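You operate a simulated robot arm through the tools that you are given. There is no shell and no other tool.

You are at the controls of a simulated robot arm. One attempt, no reset.

## Task
Switch to hand and start extraction, table, granulator and feed belt.
Fine: in that order, each after the lamp before it is lit; touch no other control.

Only the result counts: the job must be done as asked and must still hold three seconds after the hand-in. Knocking over, shifting, dropping, spilling or breaking anything else fails it.

## Robot
A 7-joint arm with a fingered hand, fixed in place. Base frame: the origin is on the floor under the middle of its stand, x ahead of it, y to its left, z up. Lengths are in mm, angles in degrees, forces in N, time in s.
With the tool pointing down near the work surface it reaches from about 100 to 720 mm from the base axis. Its first joint turns from -69.0 to 172.0 degrees. Payload 3.4 kg.
Tool frame: the origin (TCP) lies between the finger pads and is the grasp point; the fingertips stand 39 mm ahead of it; z points along the fingers, y is the line along which they close. The gripper opens to 180 mm; its body begins 111 mm behind the TCP. The gripper is a hand of 3 fingers: y runs from the thumb to the fingers, the wrist lies at [0, 0, -262] in the tool frame, and closing takes about 1.5 s.
Orientation is told as [roll, pitch, yaw] about the base's x, y, z axes, in that order, counted from this pose: with the fingers straight down and closing along the base's y, the tool's x points along the base's -x, its y along +y and its z along -z.

## Interface
- The arm moves only by the tool arm_command. Its arguments are lists of equal length, an entry for each row: "travel": the shift along the tool's x, y, z in mm, a list of three; "turn": the turn, a rotation vector about the tool's x, y, z in degrees, a list of three. In form: {"travel": [[dx, dy, dz], ...], "turn": [[ax, ay, az], ...]}. A call has 1 to 20 rows; each row is the pose to reach, as a shift and turn from the pose commanded when the call began, along the tool's axes at that moment. "grip" is the finger opening in mm, from 0 to 180, set as the call begins (left out, the last holds). Rows are played at 5 a second. More than 50 mm and 8.6 degrees between two rows, or a gripper value outside its range, and nothing of the call is played. Where a pose cannot be reached the arm comes as near as it can. A force on the tool above 40 N (or 10 N above the force at the start of the call, whichever is more), or a blocked arm, ends the call early, and 0.2 s more pass. The fingers move at their own pace (about 72 mm/s each) and stop on an object; they squeeze with about 23 N. The grip force told is the motor's: it shows also when the fingers shut on nothing. Time passes only in rows, and 0.2 s behind the last, so rows that repeat a pose let the fingers close. It gives the time, the measured TCP pose, the force on the tool (base axes), the opening and the grip force at its end, in the units of the frame above (readings bear some noise), with the torque about the TCP (base axes, N m) and any sound that the robot's microphone picked up.
- Cameras (640 x 400 px; columns grow to the right, rows downward): "scene" is fixed at [49.6, 649.4, 1928]; the picture's right is [-0.96, -0.27, 0.00], its down [-0.11, 0.38, -0.92] and it looks along [0.25, -0.88, -0.40] (base axes); focal length 322 px, centre (320, 200). "wrist" rides on the gripper at [62, -36, -128] in the tool frame; the picture's right is [0.50, 0.87, 0.00], its down [-0.75, 0.44, -0.49] and it looks along [-0.43, 0.25, 0.87] (tool axes); focal length 226 px, centre (320, 200). There is no depth. A picture from a camera that has moved, and an enlarged one, comes with that camera's place and axes in the base frame and with its lens.
- grab_frame(camera): a new picture of that camera. No time passes.
- raise_lower(by): moves the trunk up (or, below 0, down) by that many mm; the arm rides with it, the base frame stays. It gives what a move gives, with no picture.
- finger_targets(finger1, finger2, thumb_bend): sets how far each is bent, from 0 (flat) to 1 (curled in); at 0.3 the hand is open as for a grip, at 0.7 the pads meet at the TCP. One left out holds its place. A second passes; each finger stops where it meets its share of the squeeze, and holds until it gets a number again. A gripper value or a shape takes the hand back. It gives what a move gives, with no picture; readings hold the bend of each and the force on the fingers (four entries, about 0 where the hand has none), thumb and palm.
- hand_shape(shape): the hand has 3 fingers and takes this shape, open, in about a second: jaw (thumb against the fingers, like two jaws); tri (thumb and two fingers); tip (a fingertip pinch); poke (one finger out to press); point (the index stretched); flat (the hand flat); cup (the hand cupped); fist (a fist). The gripper value then closes the fingers along that shape, each until it touches; the sizes above hold for jaw. It gives what a move gives, with no picture.
- zoom(camera, box): a new picture of the part [left, top, right, bottom] of that camera's present view, enlarged. No time passes.
- job_done(): hands the job in; it is judged then, once.

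Places have to be worked out from the pictures, the camera data and where the tool is seen. Open the gripper and draw the arm clear of the work before you hand the job in, unless the task says otherwise.

The tools are called after "Call:" as name(argument=value, ...) on one line, values as JSON. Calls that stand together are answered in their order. arm_command: Moves the arm, as the interface text tells. Its arguments: {"type":"object","properties":{"travel":{"type":"array","items":{"type":"array","items":{"type":"number"}}},"turn":{"type":"array","items":{"type":"array","items":{"type":"number"}}},"grip":{"type":"number"}},"required":["travel","turn"]} The other tools are called the same way: raise_lower (by) moves the trunk up or down; hand_shape (shape) gives the hand a shape; finger_targets (finger1, finger2, thumb_bend) moves the fingers one by one; grab_frame (camera) takes a picture; zoom (camera, box) takes an enlarged picture of a part of a camera's view; job_done () hands the job in.

At the start:

```text
t: 0.0
tool_pos: [519.2, -313.3, 1585.4]
orientation: [0.1, 0.0, 0.0]
ft_force: [0.2, -0.5, 0.3]
wrist_torque: [0.0, 0.0, -0.01]
finger_gap: 180.0
gripper_force: 0.0
shape: jaw
bend: [0.3, 0.3, 0.3]
finger forces: [0.0, 0.1, 0.1, 0.0, 0.1, 0.0]
trunk travel left (down, up): [-475.0, 67.0]
```

scene: 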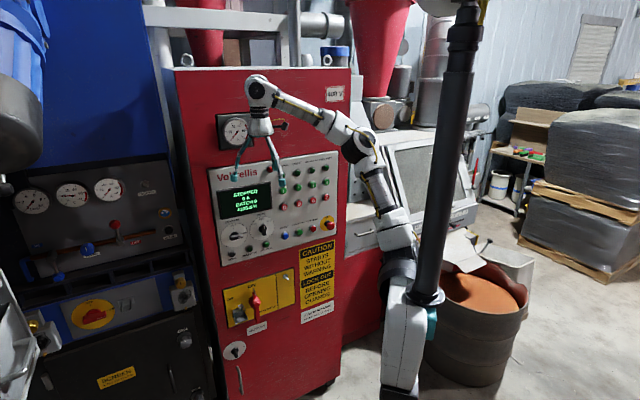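
wrist: 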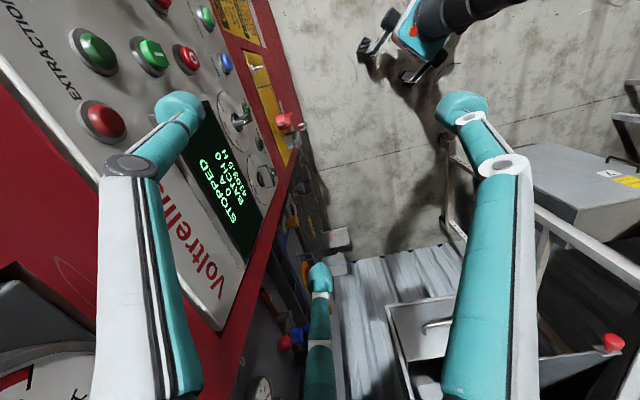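

The pictures show a red cabinet with a "Voltrelli" panel of buttons, a display and rotary switches. I zoom in on the panel from both cameras to read the labels.

Call:
zoom(camera="scene", box=[200, 140, 350, 270])

Call:
zoom(camera="scene", box=[260, 150, 345, 205])

Call:
zoom(camera="scene", box=[210, 200, 345, 270])

Call:
zoom(camera="wrist", box=[0, 0, 320, 200])

```text
3.08 times, centred on (275, 205) of scene
camera zoom: at [49.6, 649.4, 1928.0], right [-0.96, -0.27, 0.0], down [-0.11, 0.38, -0.92], along [0.25, -0.88, -0.4], focal length 990 px, centre (458, 185)
```

zoom: 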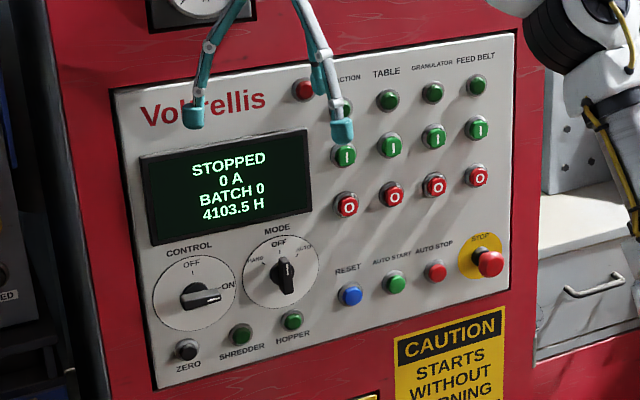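

```text
7.27 times, centred on (302, 178) of scene
camera zoom: at [49.6, 649.4, 1928.0], right [-0.96, -0.27, 0.0], down [-0.11, 0.38, -0.92], along [0.25, -0.88, -0.4], focal length 2340 px, centre (447, 364)
```

zoom: 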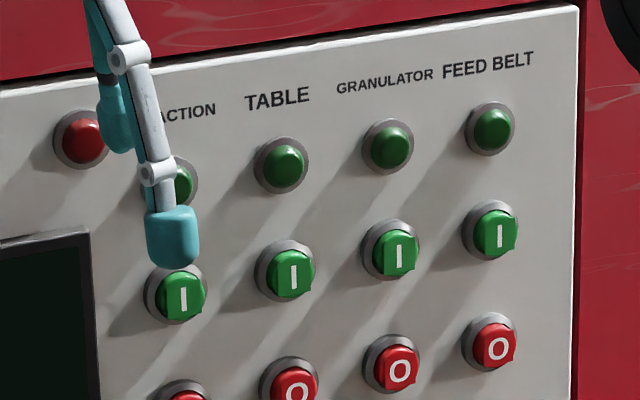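

```text
4.74 times, centred on (278, 235) of scene
camera zoom: at [49.6, 649.4, 1928.0], right [-0.96, -0.27, 0.0], down [-0.11, 0.38, -0.92], along [0.25, -0.88, -0.4], focal length 1525 px, centre (522, 34)
```

zoom: 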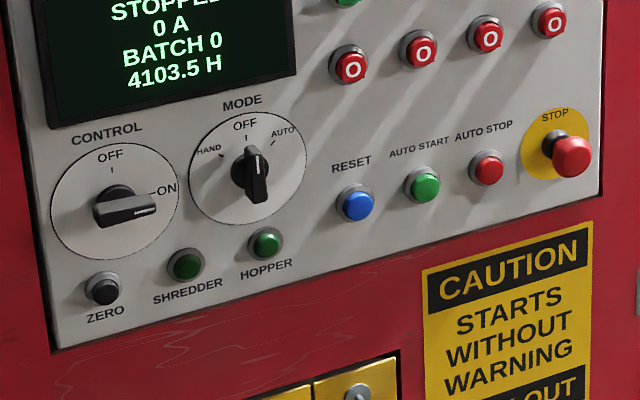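

```text
2.00 times, centred on (160, 100) of wrist
camera zoom: at [455.7, -349.8, 1713.4], right [-0.5, 0.87, 0.0], down [0.75, 0.43, 0.49], along [0.43, 0.25, -0.87], focal length 452 px, centre (640, 400)
```

zoom: 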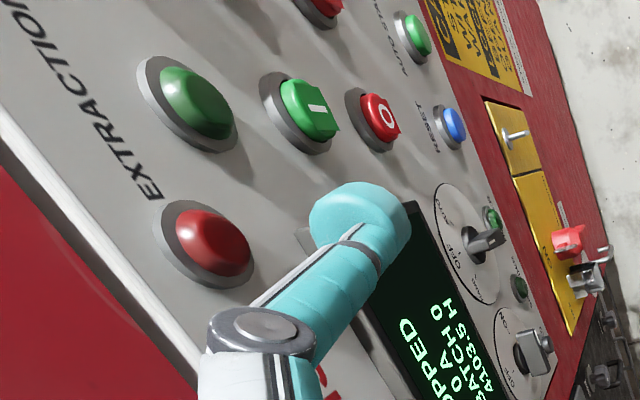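

The panel is vertical and faces roughly (-0.69, 0.72, 0), with the EXTRACTION lamp near (536, -514, 1489). The mode switch is at OFF. I back away from the panel first, before turning the hand toward it.

Call:
arm_command(travel=[[20, 22, 0], [41, 43, 0], [62, 65, 0], [83, 86, 0]], turn=[[0, 0, 0], [0, 0, 0], [0, 0, 0], [0, 0, 0]])

Call:
grab_frame(camera="scene")

Call:
grab_frame(camera="wrist")

```text
t: 1.0
tool_pos: [433.7, -221.7, 1586.2]
orientation: [-0.1, -0.3, 0.0]
ft_force: [-0.7, -0.5, -0.5]
wrist_torque: [0.0, -0.01, 0.0]
finger_gap: 180.1
gripper_force: 0.1
shape: jaw
bend: [0.3, 0.3, 0.3]
finger forces: [0.0, 0.1, 0.0, 0.0, 0.1, 0.0]
trunk travel left (down, up): [-475.0, 67.0]
```

```text
taken
```

scene: 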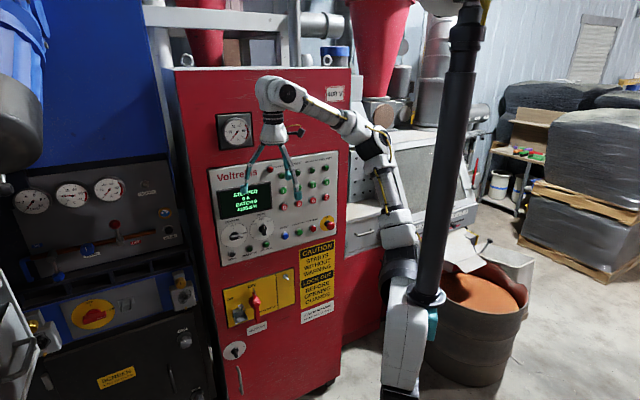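

```text
taken
camera wrist: at [369.0, -258.5, 1714.4], right [-0.5, 0.87, 0.0], down [0.75, 0.44, 0.49], along [0.43, 0.24, -0.87], focal length 226 px, centre (320, 200)
```

wrist: 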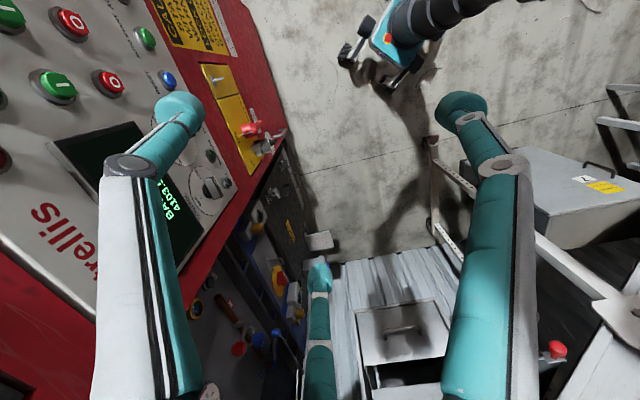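

The arm is clear and the tool is near (434, -222, 1586). I turn the hand to point horizontally at the panel, half way first.

Call:
arm_command(travel=[[0, 0, 0], [0, 0, 0], [0, 0, 0], [0, 0, 0], [0, 0, 0], [0, 0, 0], [0, 0, 0]], turn=[[2.77, -6.51, 2.77], [5.54, -13.02, 5.54], [8.31, -19.52, 8.31], [11.08, -26.03, 11.08], [13.85, -32.54, 13.85], [16.62, -39.05, 16.62], [19.38, -45.55, 19.38]])

Call:
grab_frame(camera="scene")

```text
t: 2.6
tool_pos: [431.8, -222.2, 1587.6]
orientation: [-14.5, -48.0, -14.1]
ft_force: [-0.1, -0.3, -0.3]
wrist_torque: [-0.01, -0.01, -0.02]
finger_gap: 179.8
gripper_force: 0.0
shape: jaw
bend: [0.3, 0.3, 0.3]
finger forces: [0.1, 0.0, 0.1, 0.0, 0.1, 0.0]
trunk travel left (down, up): [-475.0, 67.0]
```

```text
taken
```

scene: 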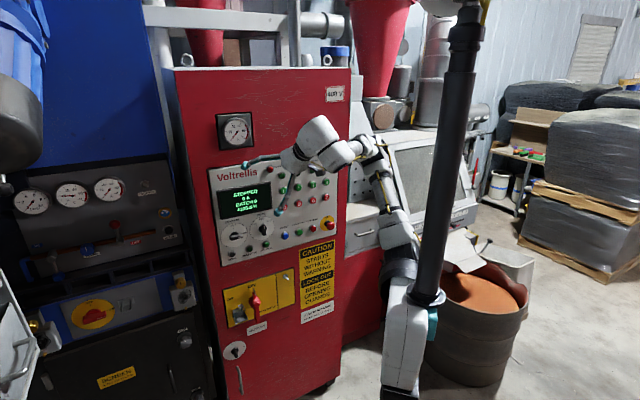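

The half turn went smoothly with no contact. I finish the turn about the same axis so the fingers point horizontally at the panel.

Call:
arm_command(travel=[[0, 0, 0], [0, 0, 0], [0, 0, 0], [0, 0, 0], [0, 0, 0], [0, 0, 0]], turn=[[2.77, -6.51, 2.77], [5.54, -13.02, 5.54], [8.31, -19.52, 8.31], [11.08, -26.03, 11.08], [13.85, -32.54, 13.85], [16.62, -39.05, 16.62]])

Call:
grab_frame(camera="scene")

Call:
grab_frame(camera="wrist")

```text
t: 4.0
tool_pos: [433.7, -220.5, 1588.7]
orientation: [-165.5, -89.9, 119.5]
ft_force: [-0.4, -0.2, -0.1]
wrist_torque: [0.01, 0.0, -0.04]
finger_gap: 180.0
gripper_force: 0.0
shape: jaw
bend: [0.3, 0.3, 0.3]
finger forces: [0.1, 0.1, 0.1, 0.1, 0.0, 0.1]
trunk travel left (down, up): [-475.0, 67.0]
```

```text
taken
```

scene: 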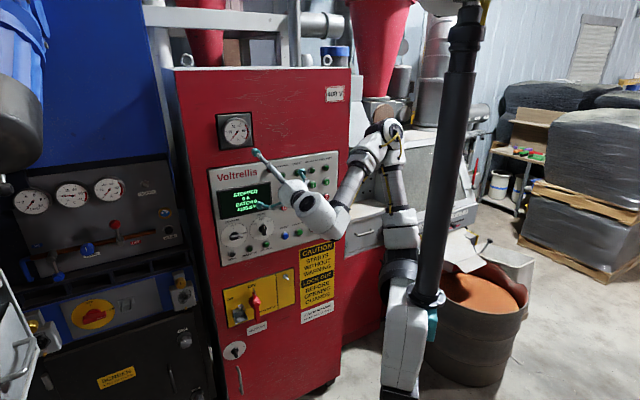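

```text
taken
camera wrist: at [318.2, -153.5, 1524.1], right [0.62, 0.6, -0.5], down [-0.03, 0.66, 0.75], along [0.78, -0.45, 0.43], focal length 226 px, centre (320, 200)
```

wrist: 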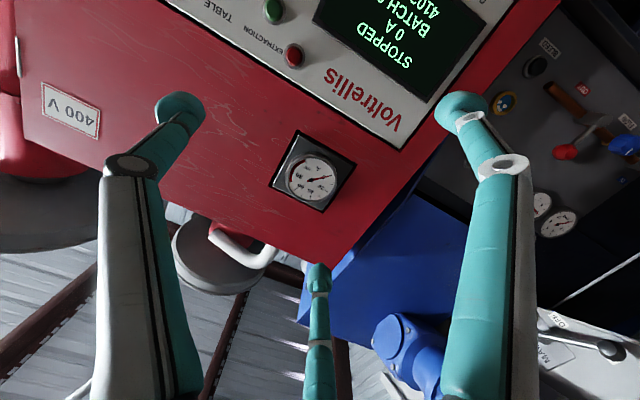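

The hand now points squarely at the panel, with tool x down, y to the panel's left and z into the panel. I lower the trunk by 200 so the work heights (about 1270–1420) lie near mid-reach.

Call:
raise_lower(by=-200)

Call:
grab_frame(camera="wrist")

Call:
grab_frame(camera="scene")

```text
t: 6.2
tool_pos: [466.1, -221.4, 1360.3]
orientation: [-46.3, -86.3, 0.1]
ft_force: [-0.2, 0.4, 0.4]
wrist_torque: [0.03, 0.02, 0.02]
finger_gap: 179.9
gripper_force: 0.1
shape: jaw
bend: [0.3, 0.3, 0.3]
finger forces: [0.0, 0.0, 0.0, 0.1, 0.0, 0.0]
trunk travel left (down, up): [-275.0, 267.0]
```

```text
taken
camera wrist: at [346.8, -154.8, 1305.4], right [0.59, 0.6, -0.54], down [0.02, 0.66, 0.75], along [0.81, -0.46, 0.37], focal length 226 px, centre (320, 200)
```

wrist: 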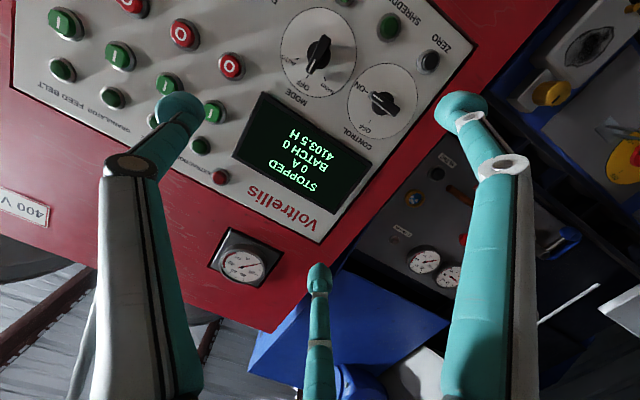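

```text
taken
```

scene: 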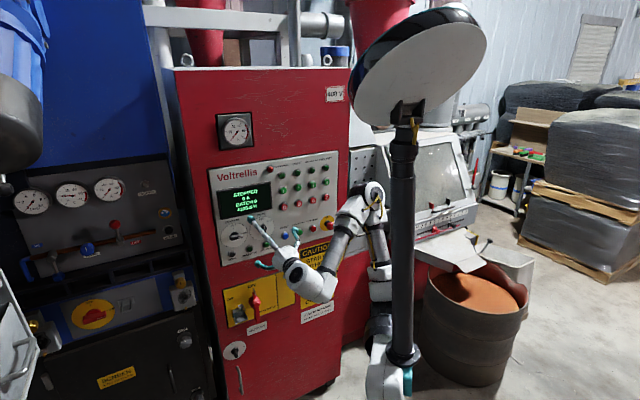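

The trunk lowered, but the tool sagged a little (z 1360, tilted about 4°). I hold still for a few rows to see whether it settles back to the commanded pose.

Call:
arm_command(travel=[[0, 0, 0], [0, 0, 0], [0, 0, 0]], turn=[[0, 0, 0], [0, 0, 0], [0, 0, 0]])

```text
t: 7.0
tool_pos: [465.9, -221.9, 1360.9]
orientation: [-46.3, -86.2, 0.2]
ft_force: [-0.3, -0.1, 0.5]
wrist_torque: [0.01, 0.02, 0.02]
finger_gap: 180.0
gripper_force: 0.0
shape: jaw
bend: [0.3, 0.3, 0.3]
finger forces: [0.1, 0.1, 0.0, 0.0, 0.0, 0.0]
trunk travel left (down, up): [-275.0, 267.0]
```

The pose re-anchors after a trunk move, and my panel model reprojects well into this view (MODE dial at (611, -440, 1268), FEED BELT lamp at (390, -654, 1489)). I zoom in on the mode knob to see its shape and pointer.

Call:
zoom(camera="wrist", box=[270, 0, 430, 150])

Call:
zoom(camera="scene", box=[215, 205, 285, 255])

Call:
zoom(camera="wrist", box=[0, 0, 270, 170])

```text
2.67 times, centred on (350, 75) of wrist
camera zoom: at [347.6, -154.9, 1304.9], right [0.59, 0.6, -0.54], down [0.02, 0.66, 0.75], along [0.81, -0.46, 0.37], focal length 603 px, centre (240, 533)
```

zoom: 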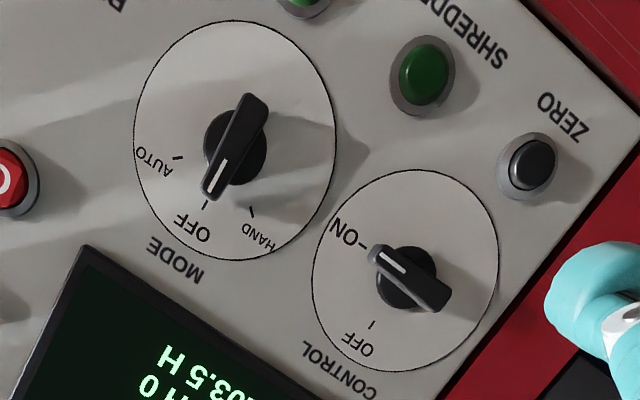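

```text
8.00 times, centred on (250, 230) of scene
camera zoom: at [49.6, 649.4, 1928.0], right [-0.96, -0.27, 0.0], down [-0.11, 0.38, -0.92], along [0.25, -0.88, -0.4], focal length 2574 px, centre (880, -40)
```

zoom: 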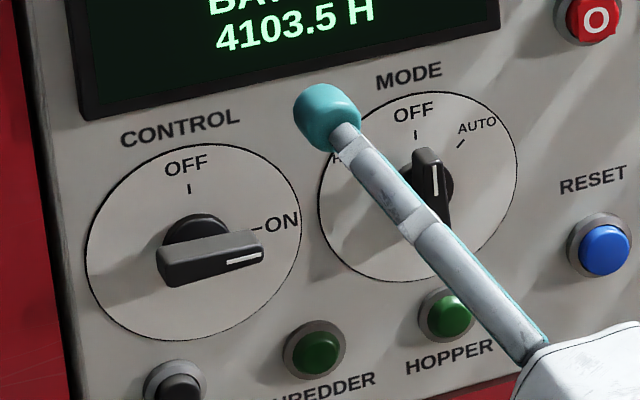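

```text
2.35 times, centred on (135, 85) of wrist
camera zoom: at [347.6, -154.9, 1304.9], right [0.59, 0.6, -0.54], down [0.02, 0.66, 0.75], along [0.81, -0.46, 0.37], focal length 532 px, centre (755, 471)
```

zoom: 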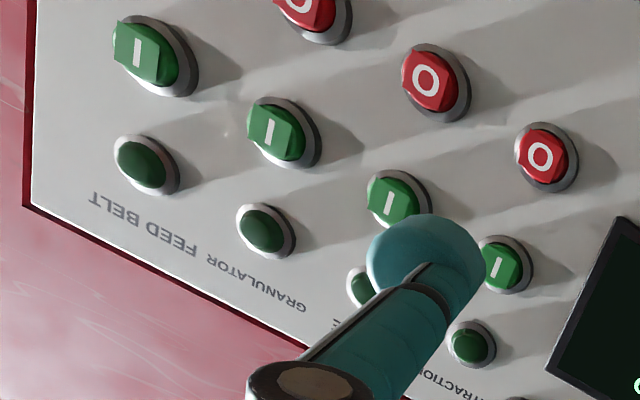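

The knob lever points at OFF, with HAND about 45° counter-clockwise; the lever is about 55 mm long. I straighten the tool and make the poke shape, well away from the panel.

Call:
arm_command(travel=[[0, 0, 0]], turn=[[0, -2.63, 2.74]])

Call:
hand_shape(shape="poke")

Call:
grab_frame(camera="wrist")

Call:
grab_frame(camera="scene")

```text
t: 7.4
tool_pos: [472.6, -218.5, 1363.3]
orientation: [2.1, -89.9, -48.4]
ft_force: [0.7, 0.4, 0.1]
wrist_torque: [-0.02, 0.02, -0.01]
finger_gap: 180.1
gripper_force: 0.0
shape: jaw
bend: [0.3, 0.3, 0.3]
finger forces: [0.1, 0.1, 0.1, 0.1, 0.0, 0.0]
out of reach, approached as far as the arm can: row 1
trunk travel left (down, up): [-275.0, 267.0]
```

```text
t: 8.3
tool_pos: [471.3, -220.5, 1363.3]
orientation: [-4.7, -89.9, -41.6]
ft_force: [0.4, 0.0, 0.5]
wrist_torque: [0.0, 0.03, -0.03]
finger_gap: 0.0
gripper_force: 0.1
shape: poke
bend: [1.0, 1.0, 0.66]
finger forces: [0.0, 0.0, 0.1, 0.0, 0.0, 0.1]
trunk travel left (down, up): [-275.0, 267.0]
```

```text
taken
camera wrist: at [356.7, -152.1, 1299.4], right [0.63, 0.6, -0.5], down [-0.02, 0.66, 0.75], along [0.78, -0.46, 0.42], focal length 226 px, centre (320, 200)
```

wrist: 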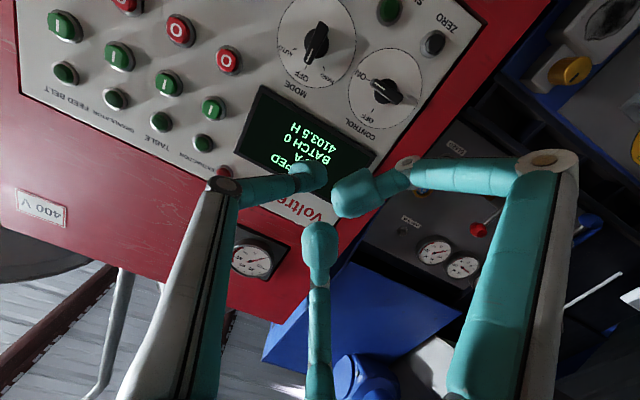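

```text
taken
```

scene: 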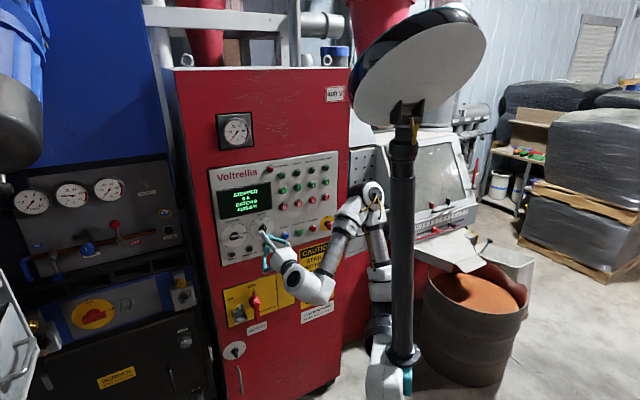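

The poke shape curls the fingers with no clear fingertip ahead, and the reading says the pose was slightly beyond reach. I try the "point" shape to compare.

Call:
hand_shape(shape="point")

Call:
grab_frame(camera="wrist")

Call:
zoom(camera="scene", box=[220, 190, 360, 320])

```text
t: 9.2
tool_pos: [471.2, -219.2, 1362.7]
orientation: [-4.5, -89.9, -41.9]
ft_force: [-0.6, 0.7, -0.1]
wrist_torque: [0.01, 0.01, 0.04]
finger_gap: 0.0
gripper_force: 0.1
shape: point
bend: [0.18, 1.0, 0.46]
finger forces: [0.1, 0.1, 0.0, 0.0, 0.0, 0.0]
trunk travel left (down, up): [-275.0, 267.0]
```

```text
taken
camera wrist: at [356.6, -152.1, 1299.4], right [0.63, 0.6, -0.5], down [-0.02, 0.66, 0.75], along [0.78, -0.46, 0.42], focal length 226 px, centre (320, 200)
```

wrist: 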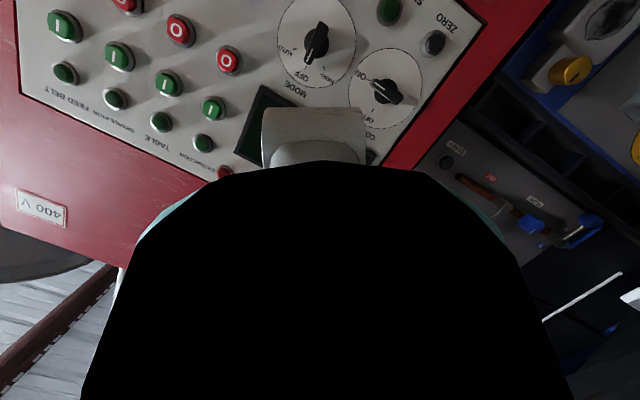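

```text
3.08 times, centred on (290, 255) of scene
camera zoom: at [49.6, 649.4, 1928.0], right [-0.96, -0.27, 0.0], down [-0.11, 0.38, -0.92], along [0.25, -0.88, -0.4], focal length 990 px, centre (412, 31)
```

zoom: 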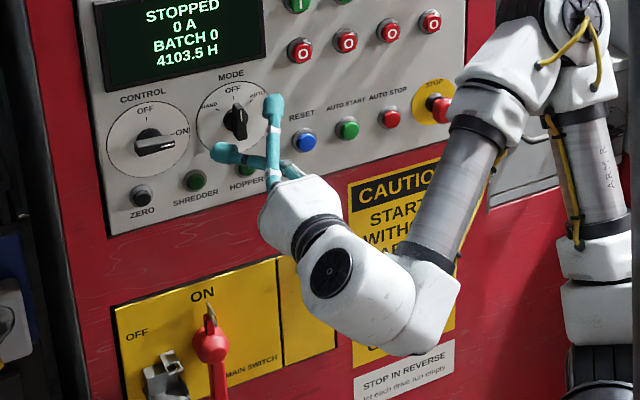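

"Point" puts a finger in front of the wrist camera, so it is of no use here. I return to "poke" and zoom in to see which fingertip leads and how far the others stay back.

Call:
hand_shape(shape="poke")

Call:
zoom(camera="wrist", box=[180, 100, 480, 300])

Call:
zoom(camera="scene", box=[220, 190, 360, 320])

```text
t: 10.1
tool_pos: [470.8, -218.1, 1362.2]
orientation: [-7.3, -90.0, -38.9]
ft_force: [0.1, 0.1, -0.2]
wrist_torque: [0.0, 0.03, 0.02]
finger_gap: 0.0
gripper_force: 0.0
shape: poke
bend: [1.0, 1.0, 0.66]
finger forces: [0.0, 0.1, 0.0, 0.0, 0.1, 0.1]
trunk travel left (down, up): [-275.0, 267.0]
```

```text
2.00 times, centred on (330, 200) of wrist
camera zoom: at [356.6, -152.0, 1299.4], right [0.63, 0.6, -0.5], down [-0.02, 0.66, 0.75], along [0.78, -0.46, 0.42], focal length 452 px, centre (300, 200)
```

zoom: 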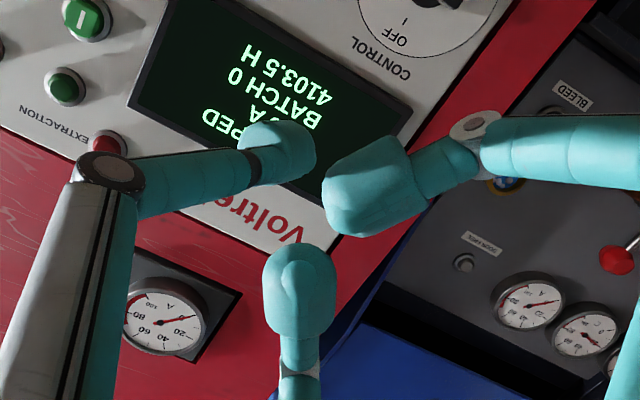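

```text
3.08 times, centred on (290, 255) of scene
camera zoom: at [49.6, 649.4, 1928.0], right [-0.96, -0.27, 0.0], down [-0.11, 0.38, -0.92], along [0.25, -0.88, -0.4], focal length 990 px, centre (412, 31)
```

zoom: 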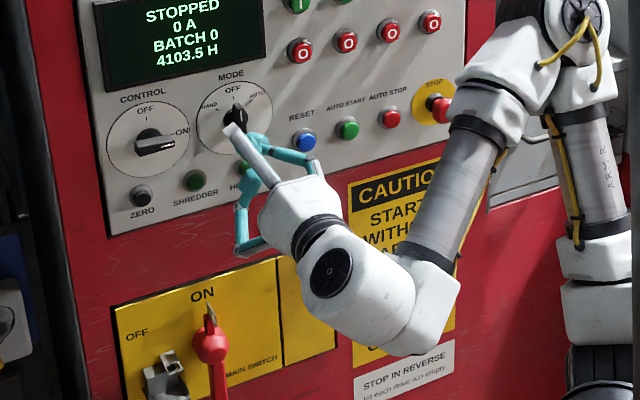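

In "poke" the thumb's tip lies about on the tool axis at the front (roughly z = +39), and the other knuckles stay about 40 mm or more behind it. I move sideways first, then forward to a standoff about 80 mm from the panel, right of the upper end of the mode lever.

Call:
arm_command(travel=[[25, -24, 0], [50, -49, 0], [76, -73, 0], [76, -73, 34], [76, -73, 68], [76, -73, 102], [76, -73, 136]], turn=[[0, 0, 0], [0, 0, 0], [0, 0, 0], [0, 0, 0], [0, 0, 0], [0, 0, 0], [0, 0, 0]])

Call:
grab_frame(camera="wrist")

Call:
zoom(camera="scene", box=[200, 170, 320, 270])

```text
t: 11.7
tool_pos: [535.8, -369.2, 1297.9]
orientation: [170.7, -89.8, 143.2]
ft_force: [-1.2, 0.0, -0.2]
wrist_torque: [0.01, 0.01, 0.05]
finger_gap: 0.1
gripper_force: 0.0
shape: poke
bend: [1.0, 1.0, 0.66]
finger forces: [0.1, 0.0, 0.0, 0.0, 0.0, 0.0]
out of reach, approached as far as the arm can: row 1, 2, 3, 4, 5, 6, 7
trunk travel left (down, up): [-275.0, 267.0]
```

```text
taken
camera wrist: at [420.6, -301.7, 1233.2], right [0.63, 0.6, -0.5], down [-0.03, 0.66, 0.75], along [0.78, -0.46, 0.43], focal length 226 px, centre (320, 200)
```

wrist: 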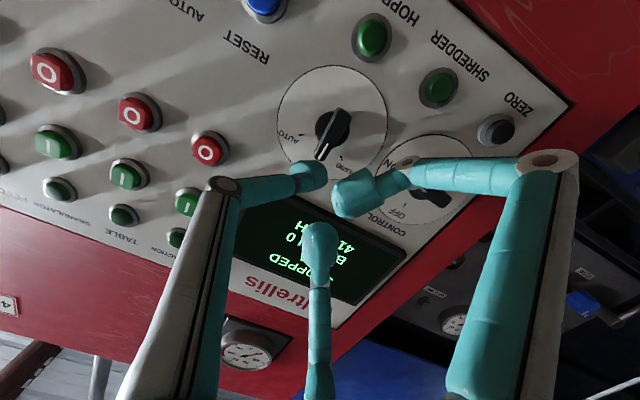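

```text
4.00 times, centred on (260, 220) of scene
camera zoom: at [49.6, 649.4, 1928.0], right [-0.96, -0.27, 0.0], down [-0.11, 0.38, -0.92], along [0.25, -0.88, -0.4], focal length 1287 px, centre (560, 120)
```

zoom: 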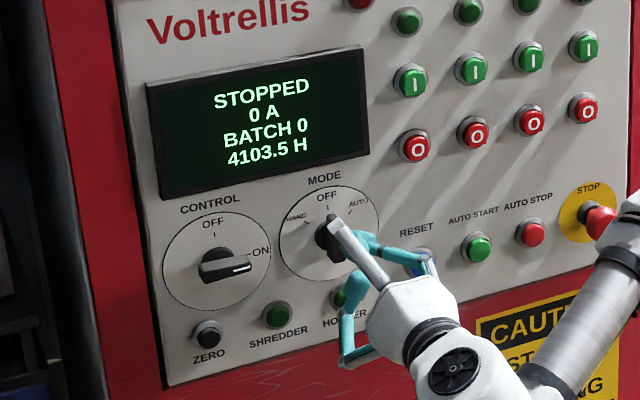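

The pose was reported as out of reach: the arm seems too folded, with the wrist too close to the shoulder. I move the tool up by about 150 and back by 40, then lower the trunk by the same 150 so the arm is less folded.

Call:
arm_command(travel=[[-30, 0, -10], [-60, 0, -20], [-90, 0, -30], [-120, 0, -40], [-150, 0, -40]], turn=[[0, 0, 0], [0, 0, 0], [0, 0, 0], [0, 0, 0], [0, 0, 0]])

```text
t: 12.9
tool_pos: [511.9, -343.9, 1445.9]
orientation: [12.0, -90.0, -58.3]
ft_force: [0.4, 0.4, 1.1]
wrist_torque: [-0.03, 0.02, -0.03]
finger_gap: 0.0
gripper_force: 0.0
shape: poke
bend: [1.0, 1.0, 0.66]
finger forces: [0.0, 0.0, 0.1, 0.0, 0.1, 0.0]
trunk travel left (down, up): [-275.0, 267.0]
```

That pose was reached cleanly at (512, -344, 1446). Now I lower the trunk by 150.

Call:
raise_lower(by=-150)

Call:
grab_frame(camera="scene")

Call:
grab_frame(camera="wrist")

```text
t: 14.6
tool_pos: [595.9, -342.3, 1217.8]
orientation: [-46.1, -80.7, 0.0]
ft_force: [-0.3, 0.0, -0.3]
wrist_torque: [0.01, 0.01, 0.03]
finger_gap: 0.2
gripper_force: 0.1
shape: poke
bend: [1.0, 1.0, 0.66]
finger forces: [0.1, 0.0, 0.0, 0.0, 0.0, 0.0]
trunk travel left (down, up): [-125.0, 417.0]
```

```text
taken
```

scene: 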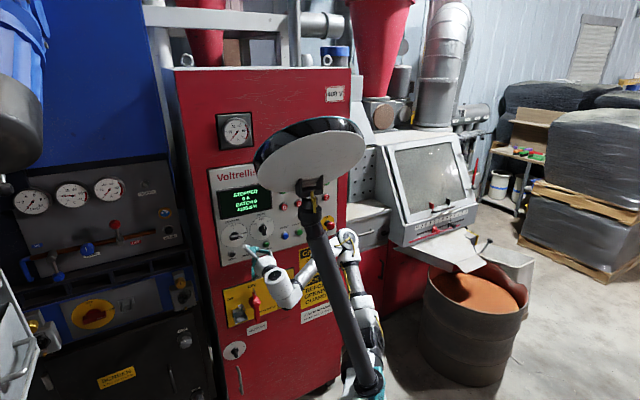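

```text
taken
camera wrist: at [472.3, -275.0, 1172.4], right [0.54, 0.6, -0.59], down [0.09, 0.66, 0.75], along [0.84, -0.46, 0.3], focal length 226 px, centre (320, 200)
```

wrist: 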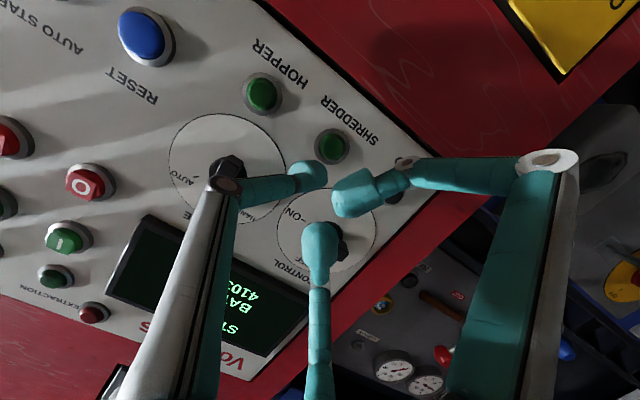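

Lowering the trunk also leans the whole torso forward (about 9° now, which explains the shift), and its head now covers part of the scene view. I back off, straighten the tool again, and go to the standoff in front of the mode lever to see if this pose is reachable.

Call:
arm_command(travel=[[3.4, 0.2, -30], [6.7, 0.3, -60], [-12.5, -28, -62], [-32, -56, -64.5], [-51, -84.5, -66.6]], turn=[[0, 0, 0], [0, 0, 0], [0, -2.1, 2.2], [0, -4.3, 4.5], [0, -6.44, 6.7]])

Call:
grab_frame(camera="wrist")

Call:
grab_frame(camera="scene")

```text
t: 15.8
tool_pos: [569.9, -388.2, 1254.4]
orientation: [-47.9, -88.1, 1.9]
ft_force: [1.2, 0.2, 0.1]
wrist_torque: [0.0, 0.04, -0.01]
finger_gap: 0.0
gripper_force: 0.0
shape: poke
bend: [1.0, 1.0, 0.66]
finger forces: [0.0, 0.0, 0.0, 0.0, 0.1, 0.0]
out of reach, approached as far as the arm can: row 1, 2, 3, 4, 5
trunk travel left (down, up): [-125.0, 417.0]
```

```text
taken
camera wrist: at [452.8, -321.5, 1195.4], right [0.61, 0.6, -0.52], down [0.0, 0.66, 0.75], along [0.79, -0.46, 0.4], focal length 226 px, centre (320, 200)
```

wrist: 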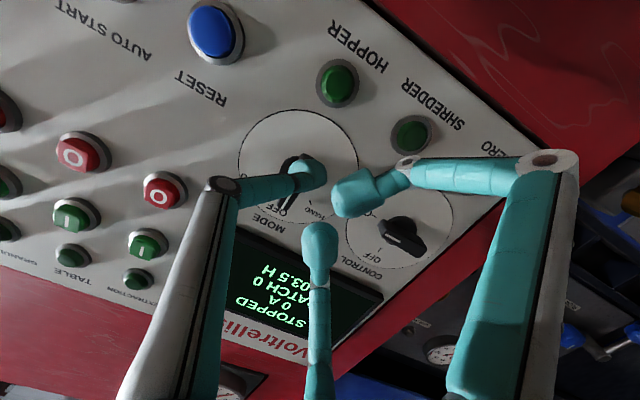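

```text
taken
```

scene: 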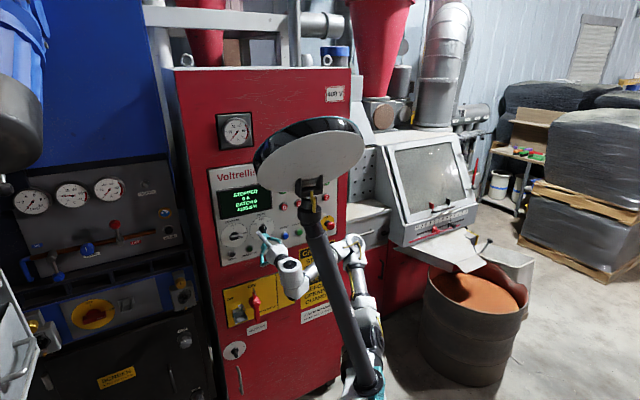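

Leaning forward brings the shoulder too near, so this is worse: the arm can only reach close to the panel. I raise the trunk back by 150; at that height close-in poses were reachable, and I'll work with a shorter standoff.

Call:
raise_lower(by=150)

Call:
grab_frame(camera="wrist")

```text
t: 17.6
tool_pos: [568.2, -391.0, 1404.9]
orientation: [-48.6, -89.8, 2.3]
ft_force: [0.2, 0.0, 0.0]
wrist_torque: [-0.04, 0.0, -0.02]
finger_gap: 0.0
gripper_force: 0.1
shape: poke
bend: [1.0, 1.0, 0.66]
finger forces: [0.0, 0.0, 0.0, 0.0, 0.0, 0.1]
trunk travel left (down, up): [-275.0, 267.0]
```

```text
taken
camera wrist: at [453.4, -323.5, 1342.3], right [0.62, 0.6, -0.5], down [-0.02, 0.66, 0.75], along [0.78, -0.46, 0.42], focal length 226 px, centre (320, 200)
```

wrist: 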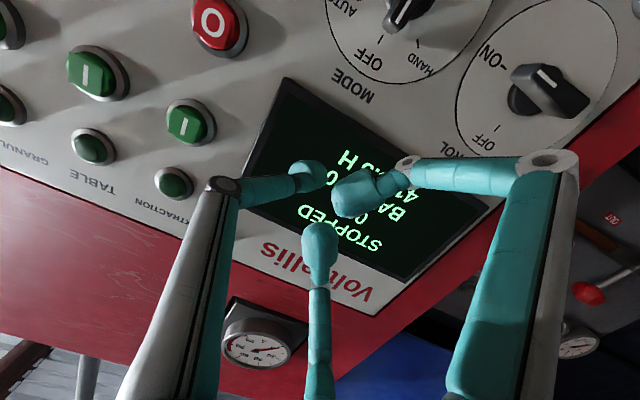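

The trunk rose by exactly 150 with hardly any tilt this time. I check the scene to understand the torso's posture now.

Call:
grab_frame(camera="scene")

```text
taken
```

scene: 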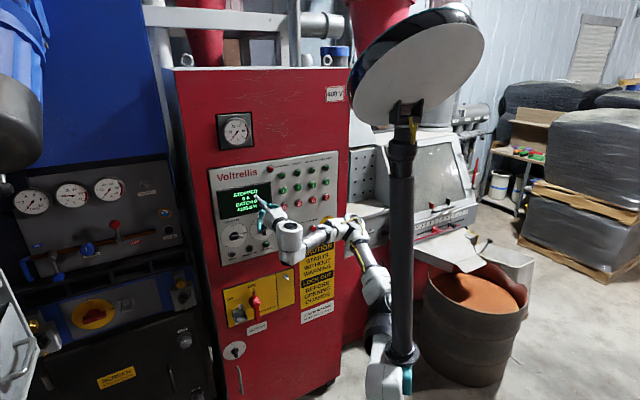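

The tool is level at (568, -391, 1405), with the thumb tip about 26 mm in front of the display. I back off 40, then descend to the mode lever with the hand tilted 15° downward so the wrist stays higher and in reach.

Call:
arm_command(travel=[[0, 0, -20], [0, 0, -40], [27, -6, -38], [55, -12, -36], [82, -18, -34], [109, -23.6, -33]], turn=[[0, 0, 0], [0, 0, 0], [0, 4, 0], [0, 8, 0], [0, 12, 0], [0, 15, 0]])

Call:
grab_frame(camera="wrist")

Call:
zoom(camera="scene", box=[200, 170, 320, 270])

```text
t: 19.0
tool_pos: [528.1, -384.8, 1297.0]
orientation: [-0.3, -74.9, -45.8]
ft_force: [0.1, 0.1, 0.0]
wrist_torque: [0.0, 0.02, -0.01]
finger_gap: 0.2
gripper_force: 0.1
shape: poke
bend: [1.0, 1.0, 0.66]
finger forces: [0.0, 0.0, 0.0, 0.0, 0.0, 0.1]
trunk travel left (down, up): [-275.0, 267.0]
```

```text
taken
camera wrist: at [403.7, -308.8, 1270.3], right [0.53, 0.69, -0.48], down [0.12, 0.5, 0.86], along [0.84, -0.52, 0.18], focal length 226 px, centre (320, 200)
```

wrist: 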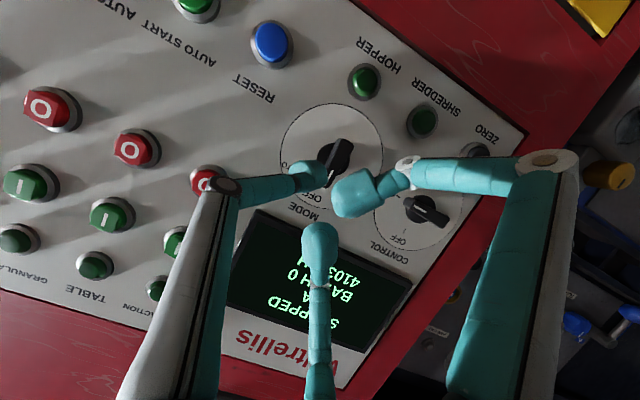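

```text
4.00 times, centred on (260, 220) of scene
camera zoom: at [49.6, 649.4, 1928.0], right [-0.96, -0.27, 0.0], down [-0.11, 0.38, -0.92], along [0.25, -0.88, -0.4], focal length 1287 px, centre (560, 120)
```

zoom: 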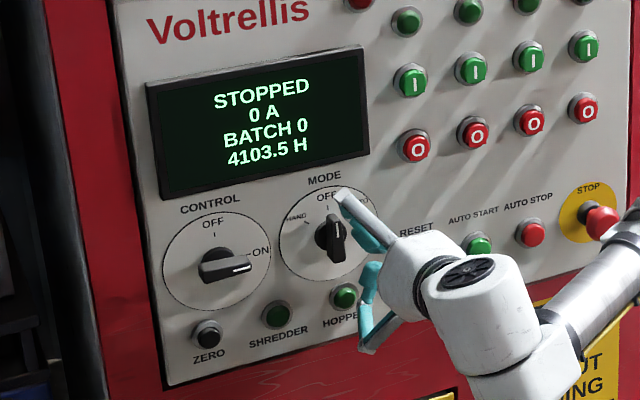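

The pose was reached exactly: (528, -385, 1297), tilted 15° down. I zoom in to see the lever and the fingertip relative to it.

Call:
zoom(camera="scene", box=[240, 205, 300, 245])

Call:
zoom(camera="wrist", box=[260, 100, 420, 200])

```text
10.00 times, centred on (270, 225) of scene
camera zoom: at [49.6, 649.4, 1928.0], right [-0.96, -0.27, 0.0], down [-0.11, 0.38, -0.92], along [0.25, -0.88, -0.4], focal length 3217 px, centre (820, -50)
```

zoom: 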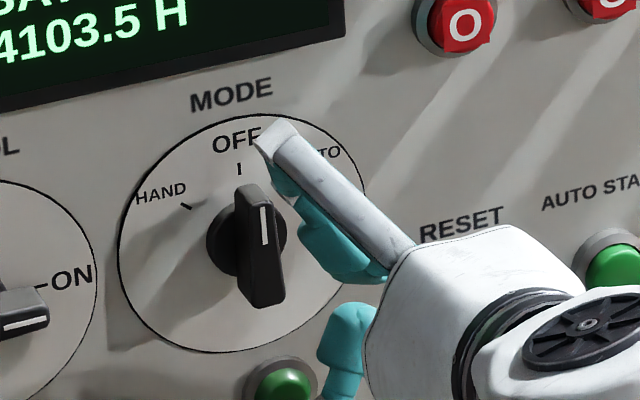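

```text
4.00 times, centred on (340, 150) of wrist
camera zoom: at [403.7, -308.8, 1270.3], right [0.53, 0.69, -0.48], down [0.12, 0.5, 0.86], along [0.84, -0.52, 0.18], focal length 904 px, centre (240, 400)
```

zoom: 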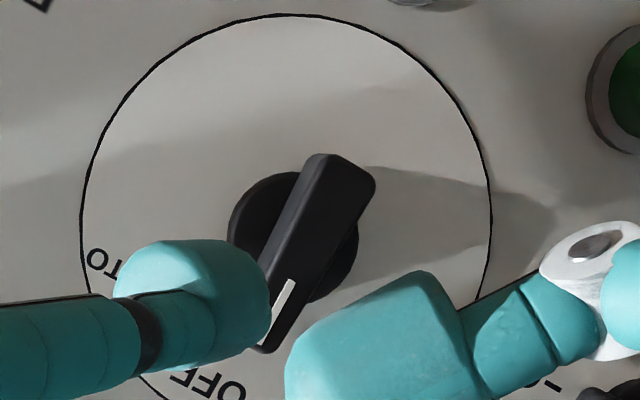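

From the wrist camera the mode knob axis lies at about l = 126 (along the panel), z = 1270, and the lever stands out about 35 mm. The thumb tip is now at l ≈ 106, z ≈ 1290, so I shift 9 mm right for clearance and go in 45 mm beside the lever.

Call:
arm_command(travel=[[0, -9, 0], [-4, -9, 14.5], [-8, -9, 29]], turn=[[0, 0, 0], [0, 0, 0], [0, 0, 0]])

Call:
zoom(camera="wrist", box=[260, 100, 420, 200])

Call:
zoom(camera="scene", box=[240, 205, 300, 245])

```text
t: 19.8
tool_pos: [543.3, -410.9, 1297.0]
orientation: [-0.3, -74.9, -45.9]
ft_force: [-1.2, 0.2, 0.2]
wrist_torque: [-0.02, 0.03, 0.01]
finger_gap: 0.1
gripper_force: 0.1
shape: poke
bend: [1.0, 1.0, 0.66]
finger forces: [0.0, 0.1, 0.1, 0.1, 0.0, 0.0]
trunk travel left (down, up): [-275.0, 267.0]
```

```text
4.00 times, centred on (340, 150) of wrist
camera zoom: at [418.7, -336.5, 1269.6], right [0.53, 0.69, -0.48], down [0.12, 0.5, 0.86], along [0.84, -0.52, 0.18], focal length 904 px, centre (240, 400)
```

zoom: 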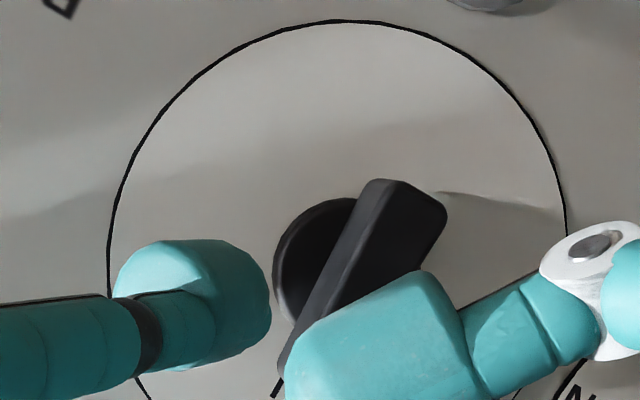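

```text
10.00 times, centred on (270, 225) of scene
camera zoom: at [49.6, 649.4, 1928.0], right [-0.96, -0.27, 0.0], down [-0.11, 0.38, -0.92], along [0.25, -0.88, -0.4], focal length 3217 px, centre (820, -50)
```

zoom: 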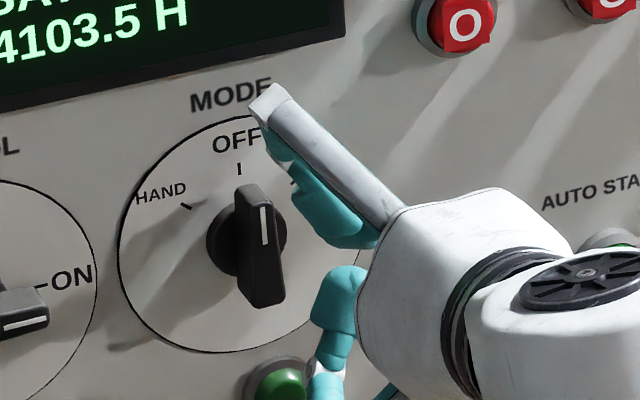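

The model matches the new view: the thumb tip is right of the lever with about 7 mm clearance. I go in 16 mm more, then push gently left against the lever.

Call:
arm_command(travel=[[-2, 0, 8], [-4, 0, 16], [-4, 4, 16], [-4, 7, 16]], turn=[[0, 0, 0], [0, 0, 0], [0, 0, 0], [0, 0, 0]])

Call:
zoom(camera="wrist", box=[260, 100, 420, 200])

Call:
zoom(camera="scene", box=[240, 205, 300, 245])

```text
t: 20.8
tool_pos: [559.0, -417.2, 1298.0]
orientation: [-0.4, -74.9, -45.8]
ft_force: [0.8, 0.1, -0.7]
wrist_torque: [0.02, -0.05, -0.03]
finger_gap: 0.0
gripper_force: 0.1
shape: poke
bend: [1.0, 1.0, 0.66]
finger forces: [0.0, 0.1, 0.1, 0.1, 0.1, 0.1]
trunk travel left (down, up): [-275.0, 267.0]
```

```text
4.00 times, centred on (340, 150) of wrist
camera zoom: at [435.0, -341.8, 1269.7], right [0.53, 0.69, -0.48], down [0.12, 0.5, 0.86], along [0.84, -0.51, 0.19], focal length 904 px, centre (240, 400)
```

zoom: 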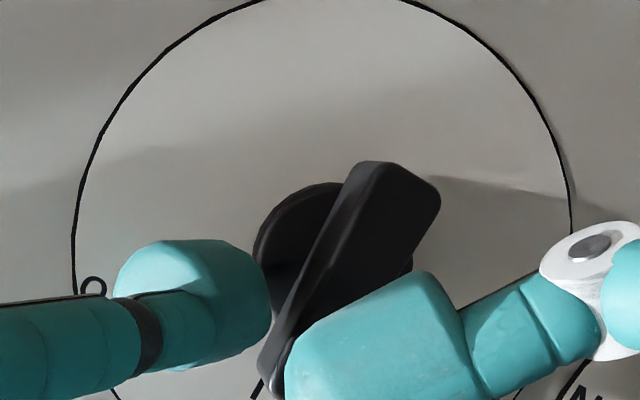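

```text
10.00 times, centred on (270, 225) of scene
camera zoom: at [49.6, 649.4, 1928.0], right [-0.96, -0.27, 0.0], down [-0.11, 0.38, -0.92], along [0.25, -0.88, -0.4], focal length 3217 px, centre (820, -50)
```

zoom: 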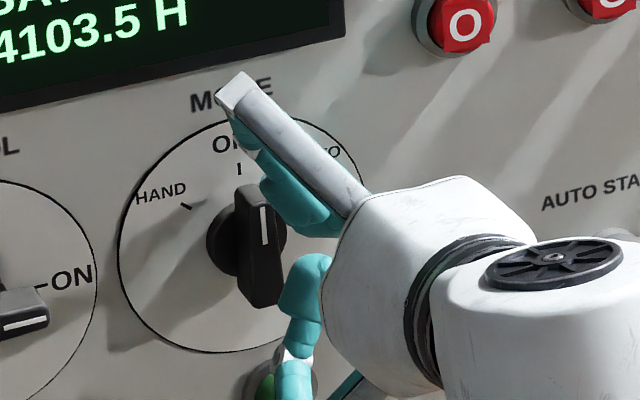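

Tip and lever are about to touch, with no force yet. I push the lever left along a short arc and watch the force.

Call:
arm_command(travel=[[-0.5, 3, -0.1], [-1.2, 6, -0.3], [-2.2, 9, -0.6]], turn=[[0, 0, 0], [0, 0, 0], [0, 0, 0]])

Call:
zoom(camera="wrist", box=[260, 100, 420, 200])

Call:
zoom(camera="scene", box=[240, 205, 300, 245])

```text
t: 21.6
tool_pos: [565.7, -411.7, 1300.8]
orientation: [-0.2, -74.8, -46.0]
ft_force: [-1.9, -1.1, 0.5]
wrist_torque: [-0.01, 0.04, -0.06]
finger_gap: 0.0
gripper_force: 0.2
shape: poke
bend: [1.0, 1.0, 0.66]
finger forces: [0.0, 0.0, 0.0, 0.0, 2.5, 0.0]
trunk travel left (down, up): [-275.0, 267.0]
```

```text
4.00 times, centred on (340, 150) of wrist
camera zoom: at [441.7, -336.6, 1272.2], right [0.53, 0.69, -0.48], down [0.12, 0.5, 0.86], along [0.84, -0.52, 0.18], focal length 904 px, centre (240, 400)
```

zoom: 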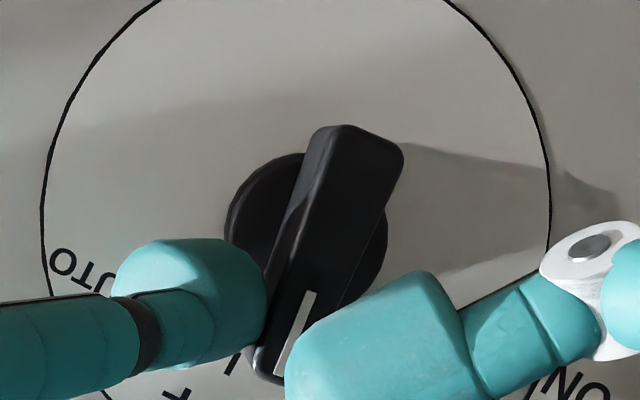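

```text
10.00 times, centred on (270, 225) of scene
camera zoom: at [49.6, 649.4, 1928.0], right [-0.96, -0.27, 0.0], down [-0.11, 0.38, -0.92], along [0.25, -0.88, -0.4], focal length 3217 px, centre (820, -50)
```

zoom: 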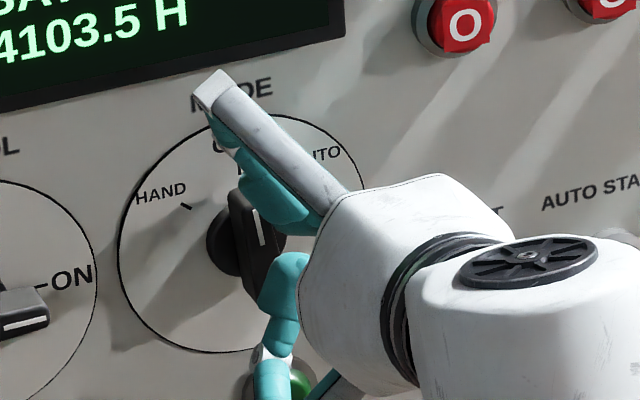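

Contact made: the lever has begun to turn with only about 2.5 N on the thumb. I continue along the arc.

Call:
arm_command(travel=[[-1, 3, -0.3], [-2.2, 6, -0.6], [-3.5, 9, -0.9]], turn=[[0, 0, 0], [0, 0, 0], [0, 0, 0]])

Call:
zoom(camera="wrist", box=[260, 100, 420, 200])

Call:
zoom(camera="scene", box=[240, 205, 300, 245])

```text
t: 22.4
tool_pos: [571.6, -405.0, 1304.3]
orientation: [-0.3, -75.0, -46.0]
ft_force: [-2.3, -1.7, 1.0]
wrist_torque: [-0.02, 0.01, -0.06]
finger_gap: 0.2
gripper_force: 0.1
shape: poke
bend: [1.0, 1.0, 0.66]
finger forces: [0.0, 0.0, 0.1, 0.1, 2.0, 0.0]
trunk travel left (down, up): [-275.0, 267.0]
```

```text
4.00 times, centred on (340, 150) of wrist
camera zoom: at [448.3, -329.5, 1276.1], right [0.53, 0.69, -0.48], down [0.12, 0.5, 0.86], along [0.84, -0.52, 0.19], focal length 904 px, centre (240, 400)
```

zoom: 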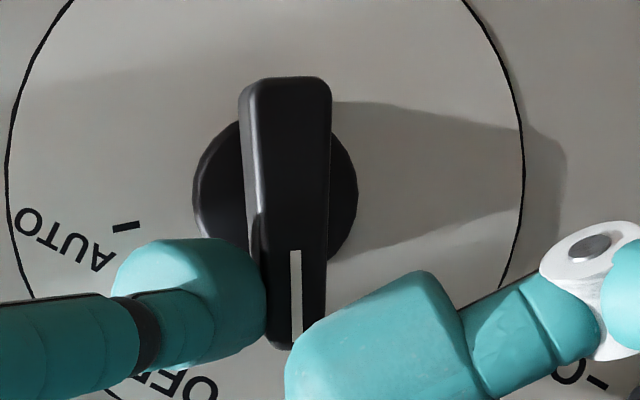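

```text
10.00 times, centred on (270, 225) of scene
camera zoom: at [49.6, 649.4, 1928.0], right [-0.96, -0.27, 0.0], down [-0.11, 0.38, -0.92], along [0.25, -0.88, -0.4], focal length 3217 px, centre (820, -50)
```

zoom: 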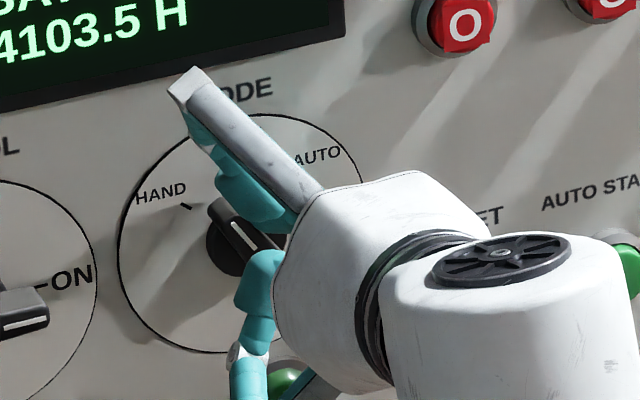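

The lever is now about 31° round toward HAND. By my contact geometry about 6.5 mm more to the left brings it to 45°.

Call:
arm_command(travel=[[0, 3.3, 0], [0, 6.5, 0]], turn=[[0, 0, 0], [0, 0, 0]])

Call:
zoom(camera="wrist", box=[260, 100, 420, 200])

Call:
zoom(camera="scene", box=[240, 205, 300, 245])

```text
t: 23.0
tool_pos: [575.5, -400.0, 1303.5]
orientation: [-0.3, -74.9, -45.8]
ft_force: [-1.1, -0.9, 0.7]
wrist_torque: [-0.02, 0.03, -0.04]
finger_gap: 0.1
gripper_force: 0.0
shape: poke
bend: [1.0, 1.0, 0.66]
finger forces: [0.0, 0.1, 0.0, 0.1, 1.4, 0.0]
trunk travel left (down, up): [-275.0, 267.0]
```

```text
4.00 times, centred on (340, 150) of wrist
camera zoom: at [452.9, -325.4, 1275.7], right [0.53, 0.69, -0.48], down [0.12, 0.5, 0.86], along [0.84, -0.52, 0.19], focal length 904 px, centre (240, 400)
```

zoom: 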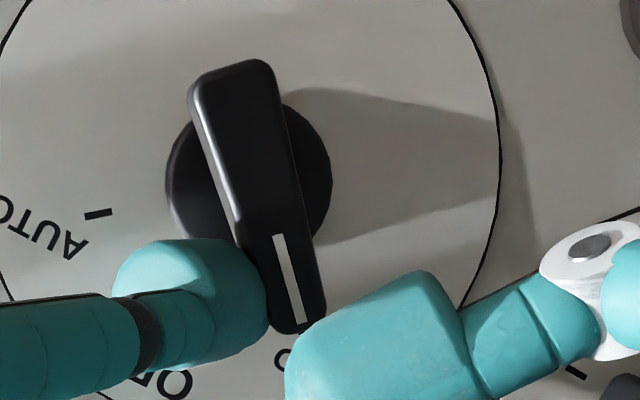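

```text
10.00 times, centred on (270, 225) of scene
camera zoom: at [49.6, 649.4, 1928.0], right [-0.96, -0.27, 0.0], down [-0.11, 0.38, -0.92], along [0.25, -0.88, -0.4], focal length 3217 px, centre (820, -50)
```

zoom: 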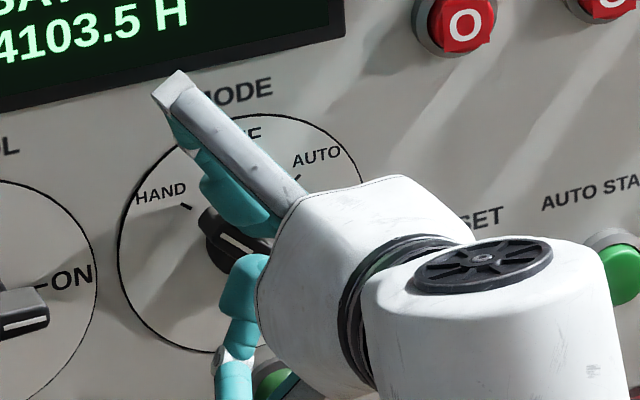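

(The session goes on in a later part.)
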